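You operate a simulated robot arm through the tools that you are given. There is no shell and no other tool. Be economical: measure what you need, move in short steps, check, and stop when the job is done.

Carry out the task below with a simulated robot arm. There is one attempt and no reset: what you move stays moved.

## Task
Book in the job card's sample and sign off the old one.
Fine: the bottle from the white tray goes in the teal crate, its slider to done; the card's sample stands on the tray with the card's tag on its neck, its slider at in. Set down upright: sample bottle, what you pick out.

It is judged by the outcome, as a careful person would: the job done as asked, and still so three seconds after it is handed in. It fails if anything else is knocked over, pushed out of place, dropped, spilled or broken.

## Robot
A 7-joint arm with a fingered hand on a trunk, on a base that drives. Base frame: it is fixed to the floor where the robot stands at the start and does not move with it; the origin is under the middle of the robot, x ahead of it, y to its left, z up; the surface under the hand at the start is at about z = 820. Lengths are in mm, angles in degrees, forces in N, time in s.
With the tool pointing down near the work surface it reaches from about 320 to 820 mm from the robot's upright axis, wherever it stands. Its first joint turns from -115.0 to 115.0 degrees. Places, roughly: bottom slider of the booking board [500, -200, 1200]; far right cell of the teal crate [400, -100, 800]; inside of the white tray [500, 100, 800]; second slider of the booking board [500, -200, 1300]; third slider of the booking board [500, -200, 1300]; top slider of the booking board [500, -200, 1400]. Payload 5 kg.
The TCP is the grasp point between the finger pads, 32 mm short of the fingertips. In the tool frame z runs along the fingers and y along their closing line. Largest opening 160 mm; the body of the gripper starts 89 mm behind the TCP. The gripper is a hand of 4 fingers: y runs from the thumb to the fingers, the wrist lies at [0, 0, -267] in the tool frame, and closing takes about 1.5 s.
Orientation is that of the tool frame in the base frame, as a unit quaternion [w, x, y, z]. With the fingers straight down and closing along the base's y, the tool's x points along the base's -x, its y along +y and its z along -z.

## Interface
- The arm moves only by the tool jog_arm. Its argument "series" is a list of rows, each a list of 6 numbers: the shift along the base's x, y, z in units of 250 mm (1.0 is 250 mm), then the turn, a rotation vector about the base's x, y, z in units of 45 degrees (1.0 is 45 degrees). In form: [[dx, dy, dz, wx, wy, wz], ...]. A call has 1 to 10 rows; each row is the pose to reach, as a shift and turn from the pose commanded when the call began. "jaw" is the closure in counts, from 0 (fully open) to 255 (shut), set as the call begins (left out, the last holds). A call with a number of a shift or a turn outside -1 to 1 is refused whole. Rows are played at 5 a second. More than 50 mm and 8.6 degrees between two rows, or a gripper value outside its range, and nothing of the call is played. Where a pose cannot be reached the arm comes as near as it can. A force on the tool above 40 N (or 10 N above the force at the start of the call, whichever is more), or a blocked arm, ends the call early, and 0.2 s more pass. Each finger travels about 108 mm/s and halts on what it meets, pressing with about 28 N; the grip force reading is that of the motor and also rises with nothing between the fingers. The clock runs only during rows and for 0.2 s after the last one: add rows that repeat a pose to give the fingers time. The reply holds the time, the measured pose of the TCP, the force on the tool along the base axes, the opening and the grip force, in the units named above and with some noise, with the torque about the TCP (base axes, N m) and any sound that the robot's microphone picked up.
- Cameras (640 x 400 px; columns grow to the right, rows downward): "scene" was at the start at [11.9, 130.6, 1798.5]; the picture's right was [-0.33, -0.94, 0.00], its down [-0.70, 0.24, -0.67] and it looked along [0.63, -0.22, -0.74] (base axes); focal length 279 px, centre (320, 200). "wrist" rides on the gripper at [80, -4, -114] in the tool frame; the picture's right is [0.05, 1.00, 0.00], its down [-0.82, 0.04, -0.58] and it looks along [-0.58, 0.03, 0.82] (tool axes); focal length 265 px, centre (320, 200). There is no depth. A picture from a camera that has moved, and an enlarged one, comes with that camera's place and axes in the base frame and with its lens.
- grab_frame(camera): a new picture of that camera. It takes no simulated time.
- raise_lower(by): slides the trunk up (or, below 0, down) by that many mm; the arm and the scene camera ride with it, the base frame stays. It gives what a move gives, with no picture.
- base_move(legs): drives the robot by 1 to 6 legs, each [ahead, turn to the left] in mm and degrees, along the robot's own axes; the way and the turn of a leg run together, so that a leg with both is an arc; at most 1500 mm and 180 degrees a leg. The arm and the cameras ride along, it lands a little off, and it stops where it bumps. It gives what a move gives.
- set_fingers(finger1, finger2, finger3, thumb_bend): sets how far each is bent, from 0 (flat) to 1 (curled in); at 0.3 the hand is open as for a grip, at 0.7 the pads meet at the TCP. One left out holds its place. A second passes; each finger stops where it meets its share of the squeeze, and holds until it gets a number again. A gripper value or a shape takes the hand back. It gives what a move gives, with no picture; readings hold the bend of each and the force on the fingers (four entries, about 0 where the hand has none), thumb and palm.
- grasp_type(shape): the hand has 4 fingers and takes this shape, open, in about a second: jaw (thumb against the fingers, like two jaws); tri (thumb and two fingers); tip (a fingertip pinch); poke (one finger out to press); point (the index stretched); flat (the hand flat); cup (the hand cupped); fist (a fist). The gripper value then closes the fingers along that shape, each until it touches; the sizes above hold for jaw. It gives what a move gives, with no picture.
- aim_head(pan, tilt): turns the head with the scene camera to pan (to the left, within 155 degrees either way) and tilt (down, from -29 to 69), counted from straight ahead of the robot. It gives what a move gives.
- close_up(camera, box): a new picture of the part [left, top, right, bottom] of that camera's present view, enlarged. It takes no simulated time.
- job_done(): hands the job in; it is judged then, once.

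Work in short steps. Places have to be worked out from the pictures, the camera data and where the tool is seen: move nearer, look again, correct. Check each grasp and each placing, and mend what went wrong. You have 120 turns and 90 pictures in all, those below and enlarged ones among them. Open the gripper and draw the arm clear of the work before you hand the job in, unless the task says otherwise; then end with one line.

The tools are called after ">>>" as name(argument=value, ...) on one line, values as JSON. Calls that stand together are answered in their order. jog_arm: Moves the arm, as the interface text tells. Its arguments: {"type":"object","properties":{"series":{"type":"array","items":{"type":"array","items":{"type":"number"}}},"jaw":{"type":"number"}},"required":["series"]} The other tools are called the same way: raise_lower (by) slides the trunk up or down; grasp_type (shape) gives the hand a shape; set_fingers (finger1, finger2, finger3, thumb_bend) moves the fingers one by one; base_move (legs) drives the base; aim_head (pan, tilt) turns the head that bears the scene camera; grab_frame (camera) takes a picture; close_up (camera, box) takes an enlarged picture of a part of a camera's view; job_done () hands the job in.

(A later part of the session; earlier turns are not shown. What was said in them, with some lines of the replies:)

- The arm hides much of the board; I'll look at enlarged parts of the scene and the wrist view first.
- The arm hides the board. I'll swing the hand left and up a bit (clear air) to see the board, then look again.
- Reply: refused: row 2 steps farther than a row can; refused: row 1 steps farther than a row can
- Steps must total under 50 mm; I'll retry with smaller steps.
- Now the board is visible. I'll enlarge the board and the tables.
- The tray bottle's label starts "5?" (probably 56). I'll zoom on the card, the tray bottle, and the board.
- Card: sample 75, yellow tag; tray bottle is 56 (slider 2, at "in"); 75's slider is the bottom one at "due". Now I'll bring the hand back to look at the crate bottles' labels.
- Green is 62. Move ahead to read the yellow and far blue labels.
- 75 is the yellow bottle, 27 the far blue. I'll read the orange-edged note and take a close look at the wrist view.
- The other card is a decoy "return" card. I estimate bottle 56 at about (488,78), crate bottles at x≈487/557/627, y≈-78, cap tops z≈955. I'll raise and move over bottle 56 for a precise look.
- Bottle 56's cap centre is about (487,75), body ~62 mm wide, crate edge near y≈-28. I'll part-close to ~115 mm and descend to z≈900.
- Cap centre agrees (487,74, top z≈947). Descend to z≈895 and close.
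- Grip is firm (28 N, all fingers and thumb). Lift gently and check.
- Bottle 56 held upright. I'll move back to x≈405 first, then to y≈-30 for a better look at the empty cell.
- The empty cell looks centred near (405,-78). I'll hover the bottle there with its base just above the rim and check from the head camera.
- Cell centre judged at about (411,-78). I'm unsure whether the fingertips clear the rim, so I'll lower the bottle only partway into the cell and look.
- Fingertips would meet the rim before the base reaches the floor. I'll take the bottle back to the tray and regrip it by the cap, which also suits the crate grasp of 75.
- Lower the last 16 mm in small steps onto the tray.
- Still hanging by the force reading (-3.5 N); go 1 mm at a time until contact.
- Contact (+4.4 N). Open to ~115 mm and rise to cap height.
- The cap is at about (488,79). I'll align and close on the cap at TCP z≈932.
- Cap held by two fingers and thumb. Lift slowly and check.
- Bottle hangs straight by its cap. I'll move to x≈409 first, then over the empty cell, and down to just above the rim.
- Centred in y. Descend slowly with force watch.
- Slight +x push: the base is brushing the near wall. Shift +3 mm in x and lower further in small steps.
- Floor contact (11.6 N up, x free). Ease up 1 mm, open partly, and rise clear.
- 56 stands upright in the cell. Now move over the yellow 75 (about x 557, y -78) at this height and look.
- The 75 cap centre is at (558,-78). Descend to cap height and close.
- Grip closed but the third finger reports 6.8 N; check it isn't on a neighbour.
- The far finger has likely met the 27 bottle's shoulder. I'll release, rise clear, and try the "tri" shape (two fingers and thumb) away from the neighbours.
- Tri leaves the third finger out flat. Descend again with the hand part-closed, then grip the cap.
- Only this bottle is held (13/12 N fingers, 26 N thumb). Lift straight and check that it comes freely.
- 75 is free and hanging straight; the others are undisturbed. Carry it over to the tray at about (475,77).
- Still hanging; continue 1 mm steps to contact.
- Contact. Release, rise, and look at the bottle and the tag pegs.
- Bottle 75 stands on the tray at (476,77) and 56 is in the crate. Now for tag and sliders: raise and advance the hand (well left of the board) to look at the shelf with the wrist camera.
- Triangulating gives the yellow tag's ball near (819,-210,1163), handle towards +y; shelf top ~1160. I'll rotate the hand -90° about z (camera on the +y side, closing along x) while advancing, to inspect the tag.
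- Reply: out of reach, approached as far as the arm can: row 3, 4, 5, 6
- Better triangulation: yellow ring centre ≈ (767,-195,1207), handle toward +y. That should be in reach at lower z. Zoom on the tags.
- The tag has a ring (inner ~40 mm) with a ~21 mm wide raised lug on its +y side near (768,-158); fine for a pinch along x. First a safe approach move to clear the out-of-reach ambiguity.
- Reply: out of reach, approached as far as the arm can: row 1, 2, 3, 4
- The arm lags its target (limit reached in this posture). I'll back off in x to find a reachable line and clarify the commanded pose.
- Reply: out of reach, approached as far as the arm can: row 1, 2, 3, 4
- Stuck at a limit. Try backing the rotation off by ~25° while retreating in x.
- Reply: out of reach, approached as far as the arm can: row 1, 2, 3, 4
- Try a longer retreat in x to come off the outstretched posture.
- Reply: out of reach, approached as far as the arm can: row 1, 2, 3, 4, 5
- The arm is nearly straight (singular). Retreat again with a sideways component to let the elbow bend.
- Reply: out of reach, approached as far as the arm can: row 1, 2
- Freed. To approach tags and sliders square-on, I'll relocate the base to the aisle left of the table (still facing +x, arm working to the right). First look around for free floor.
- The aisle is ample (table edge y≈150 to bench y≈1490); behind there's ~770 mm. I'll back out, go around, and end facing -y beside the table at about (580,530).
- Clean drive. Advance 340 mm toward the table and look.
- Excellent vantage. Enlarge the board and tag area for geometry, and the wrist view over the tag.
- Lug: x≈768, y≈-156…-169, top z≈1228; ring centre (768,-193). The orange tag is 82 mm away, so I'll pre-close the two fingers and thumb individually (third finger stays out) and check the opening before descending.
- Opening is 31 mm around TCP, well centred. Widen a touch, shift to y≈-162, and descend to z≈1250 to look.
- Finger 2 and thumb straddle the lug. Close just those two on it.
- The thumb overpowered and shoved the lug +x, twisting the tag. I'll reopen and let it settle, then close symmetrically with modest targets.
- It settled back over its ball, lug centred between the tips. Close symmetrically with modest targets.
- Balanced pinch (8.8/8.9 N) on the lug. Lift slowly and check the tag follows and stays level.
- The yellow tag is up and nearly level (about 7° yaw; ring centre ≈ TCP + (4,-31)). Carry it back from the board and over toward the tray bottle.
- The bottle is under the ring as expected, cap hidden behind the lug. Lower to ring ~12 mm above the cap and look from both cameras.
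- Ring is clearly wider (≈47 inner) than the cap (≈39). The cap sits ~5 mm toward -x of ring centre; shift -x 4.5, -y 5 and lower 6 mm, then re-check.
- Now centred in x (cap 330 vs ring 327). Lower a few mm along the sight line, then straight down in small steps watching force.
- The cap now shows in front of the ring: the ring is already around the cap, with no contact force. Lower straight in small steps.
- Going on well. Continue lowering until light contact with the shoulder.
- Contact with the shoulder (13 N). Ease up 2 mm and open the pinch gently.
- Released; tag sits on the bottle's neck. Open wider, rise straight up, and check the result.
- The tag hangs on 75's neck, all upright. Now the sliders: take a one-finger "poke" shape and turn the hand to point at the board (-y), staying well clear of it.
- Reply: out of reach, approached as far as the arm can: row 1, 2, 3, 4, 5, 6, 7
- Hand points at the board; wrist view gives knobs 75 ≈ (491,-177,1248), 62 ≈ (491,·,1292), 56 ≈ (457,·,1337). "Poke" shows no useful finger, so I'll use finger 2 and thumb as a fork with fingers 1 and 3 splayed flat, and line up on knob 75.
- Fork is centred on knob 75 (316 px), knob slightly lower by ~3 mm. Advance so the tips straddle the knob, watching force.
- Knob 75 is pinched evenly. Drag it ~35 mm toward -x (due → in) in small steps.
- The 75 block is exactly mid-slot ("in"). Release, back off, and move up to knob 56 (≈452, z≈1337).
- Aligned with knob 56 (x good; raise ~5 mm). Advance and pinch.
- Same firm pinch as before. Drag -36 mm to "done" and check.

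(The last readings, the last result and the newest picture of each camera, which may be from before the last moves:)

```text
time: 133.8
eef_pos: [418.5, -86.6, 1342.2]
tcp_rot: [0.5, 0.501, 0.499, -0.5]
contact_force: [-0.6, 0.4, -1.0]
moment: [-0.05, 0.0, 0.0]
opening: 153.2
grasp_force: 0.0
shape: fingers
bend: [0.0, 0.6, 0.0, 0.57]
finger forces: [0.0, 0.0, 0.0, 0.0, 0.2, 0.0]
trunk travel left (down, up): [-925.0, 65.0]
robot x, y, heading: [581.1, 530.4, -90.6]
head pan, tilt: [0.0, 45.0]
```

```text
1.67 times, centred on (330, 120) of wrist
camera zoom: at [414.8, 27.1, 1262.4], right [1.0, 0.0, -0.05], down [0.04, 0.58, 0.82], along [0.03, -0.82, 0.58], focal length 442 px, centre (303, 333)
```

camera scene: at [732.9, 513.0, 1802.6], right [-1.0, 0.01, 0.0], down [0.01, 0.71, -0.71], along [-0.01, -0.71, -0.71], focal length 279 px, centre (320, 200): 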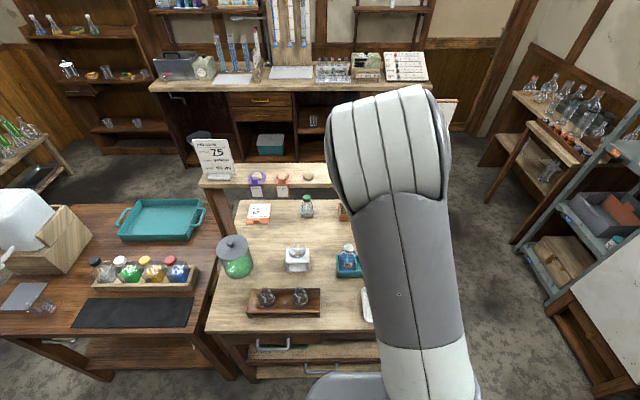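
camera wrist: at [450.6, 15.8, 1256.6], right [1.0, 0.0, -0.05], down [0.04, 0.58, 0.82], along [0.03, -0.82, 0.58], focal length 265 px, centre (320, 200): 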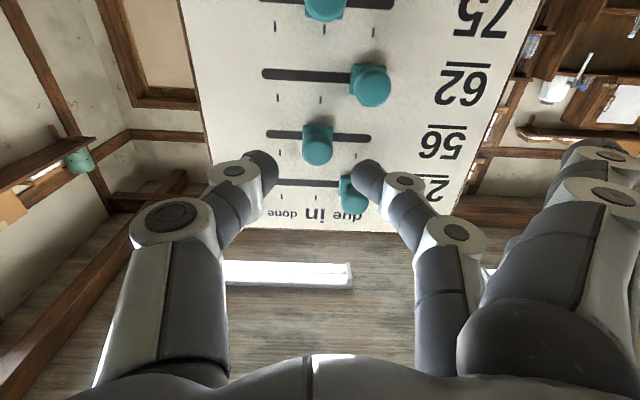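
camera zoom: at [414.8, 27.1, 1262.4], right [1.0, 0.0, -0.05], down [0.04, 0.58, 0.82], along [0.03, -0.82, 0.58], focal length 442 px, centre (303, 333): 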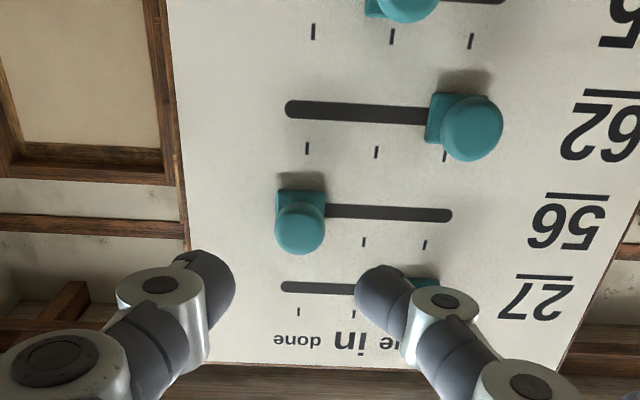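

56 is at "done", 75 at "in", the others untouched. Back the base straight off 300 mm to draw the arm clear, open the hand, and take a final look.

>>> base_move(legs=[[-300, 0]])

>>> grasp_type(shape="jaw")

>>> aim_head(pan=5, tilt=38)

>>> grab_frame(camera="scene")

```text
time: 135.8
eef_pos: [419.0, 212.8, 1342.4]
tcp_rot: [0.501, 0.5, 0.5, -0.5]
contact_force: [-0.7, 0.2, 0.3]
moment: [0.03, 0.01, -0.01]
opening: 153.4
grasp_force: 0.1
shape: fingers
bend: [0.0, 0.6, 0.0, 0.57]
finger forces: [0.0, 0.0, 0.1, 0.0, 0.0, 0.0]
trunk travel left (down, up): [-925.0, 65.0]
robot x, y, heading: [582.4, 832.8, -90.4]
head pan, tilt: [0.0, 45.0]
```

```text
time: 136.8
eef_pos: [420.0, 210.6, 1343.2]
tcp_rot: [0.5, 0.5, 0.5, -0.5]
contact_force: [0.3, 0.0, -0.7]
moment: [-0.03, 0.02, -0.02]
opening: 160.0
grasp_force: 0.0
shape: jaw
bend: [0.3, 0.3, 0.3, 0.3]
finger forces: [0.1, 0.0, 0.0, 0.0, 0.0, 0.0]
trunk travel left (down, up): [-925.0, 65.0]
robot x, y, heading: [583.2, 833.3, -90.9]
head pan, tilt: [0.0, 45.0]
```

```text
time: 137.4
eef_pos: [419.0, 210.9, 1341.8]
tcp_rot: [0.5, 0.5, 0.5, -0.5]
contact_force: [-0.3, -0.1, 0.4]
moment: [-0.01, -0.03, -0.01]
opening: 160.0
grasp_force: 0.1
shape: jaw
bend: [0.3, 0.3, 0.3, 0.3]
finger forces: [0.0, 0.1, 0.1, 0.1, 0.0, 0.0]
trunk travel left (down, up): [-925.0, 65.0]
robot x, y, heading: [581.7, 835.4, -90.6]
head pan, tilt: [5.0, 38.0]
```

```text
3 pictures are left
camera scene: at [743.4, 803.5, 1812.8], right [-1.0, -0.08, 0.0], down [-0.05, 0.61, -0.79], along [0.06, -0.79, -0.62], focal length 279 px, centre (320, 200)
```

scene: 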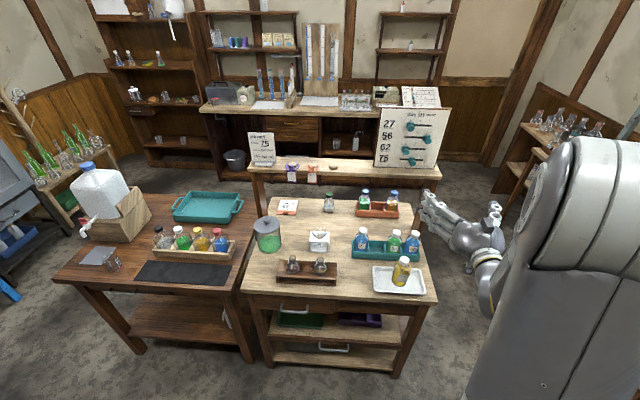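

One last enlarged check of board, crate and tray.

>>> close_up(camera="scene", box=[340, 100, 460, 300])

>>> close_up(camera="scene", box=[340, 220, 440, 300])

```text
2.00 times, centred on (400, 200) of scene
camera zoom: at [743.4, 803.5, 1812.8], right [-1.0, -0.08, 0.0], down [-0.05, 0.61, -0.79], along [0.06, -0.79, -0.62], focal length 558 px, centre (160, 200)
```

zoom: 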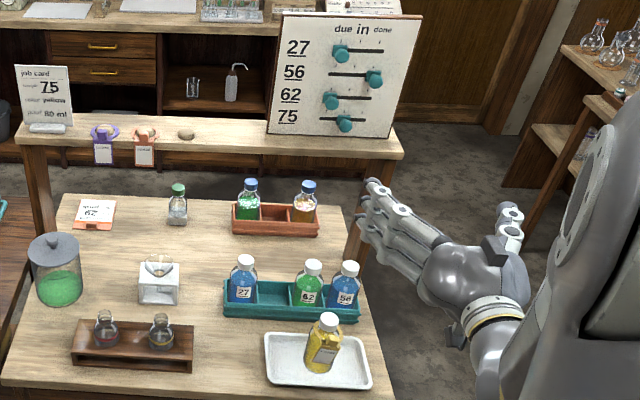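

```text
5.00 times, centred on (390, 260) of scene
camera zoom: at [743.4, 803.5, 1812.8], right [-1.0, -0.08, 0.0], down [-0.05, 0.61, -0.79], along [0.06, -0.79, -0.62], focal length 1394 px, centre (-30, -100)
```

zoom: 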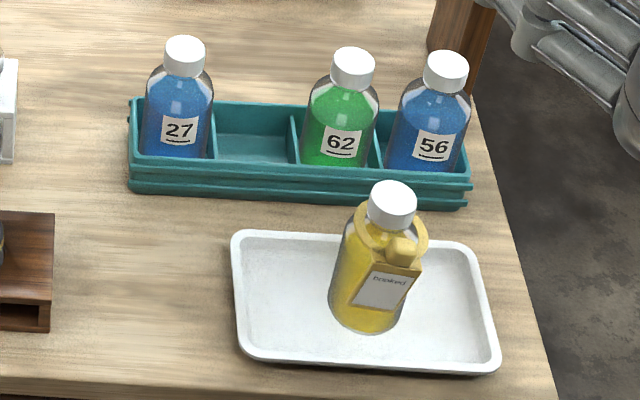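

Everything is in place: 56 is in the crate with its slider at done, and 75 is tagged on the tray with its slider at in. The hand is open and clear, so I'm handing in.

>>> job_done()

```text
The job is handed in.
```

The job is handed in: bottle 56 is in the teal crate with its slider at done, and sample 75 stands on the white tray with the yellow tag on its neck and its slider at in.
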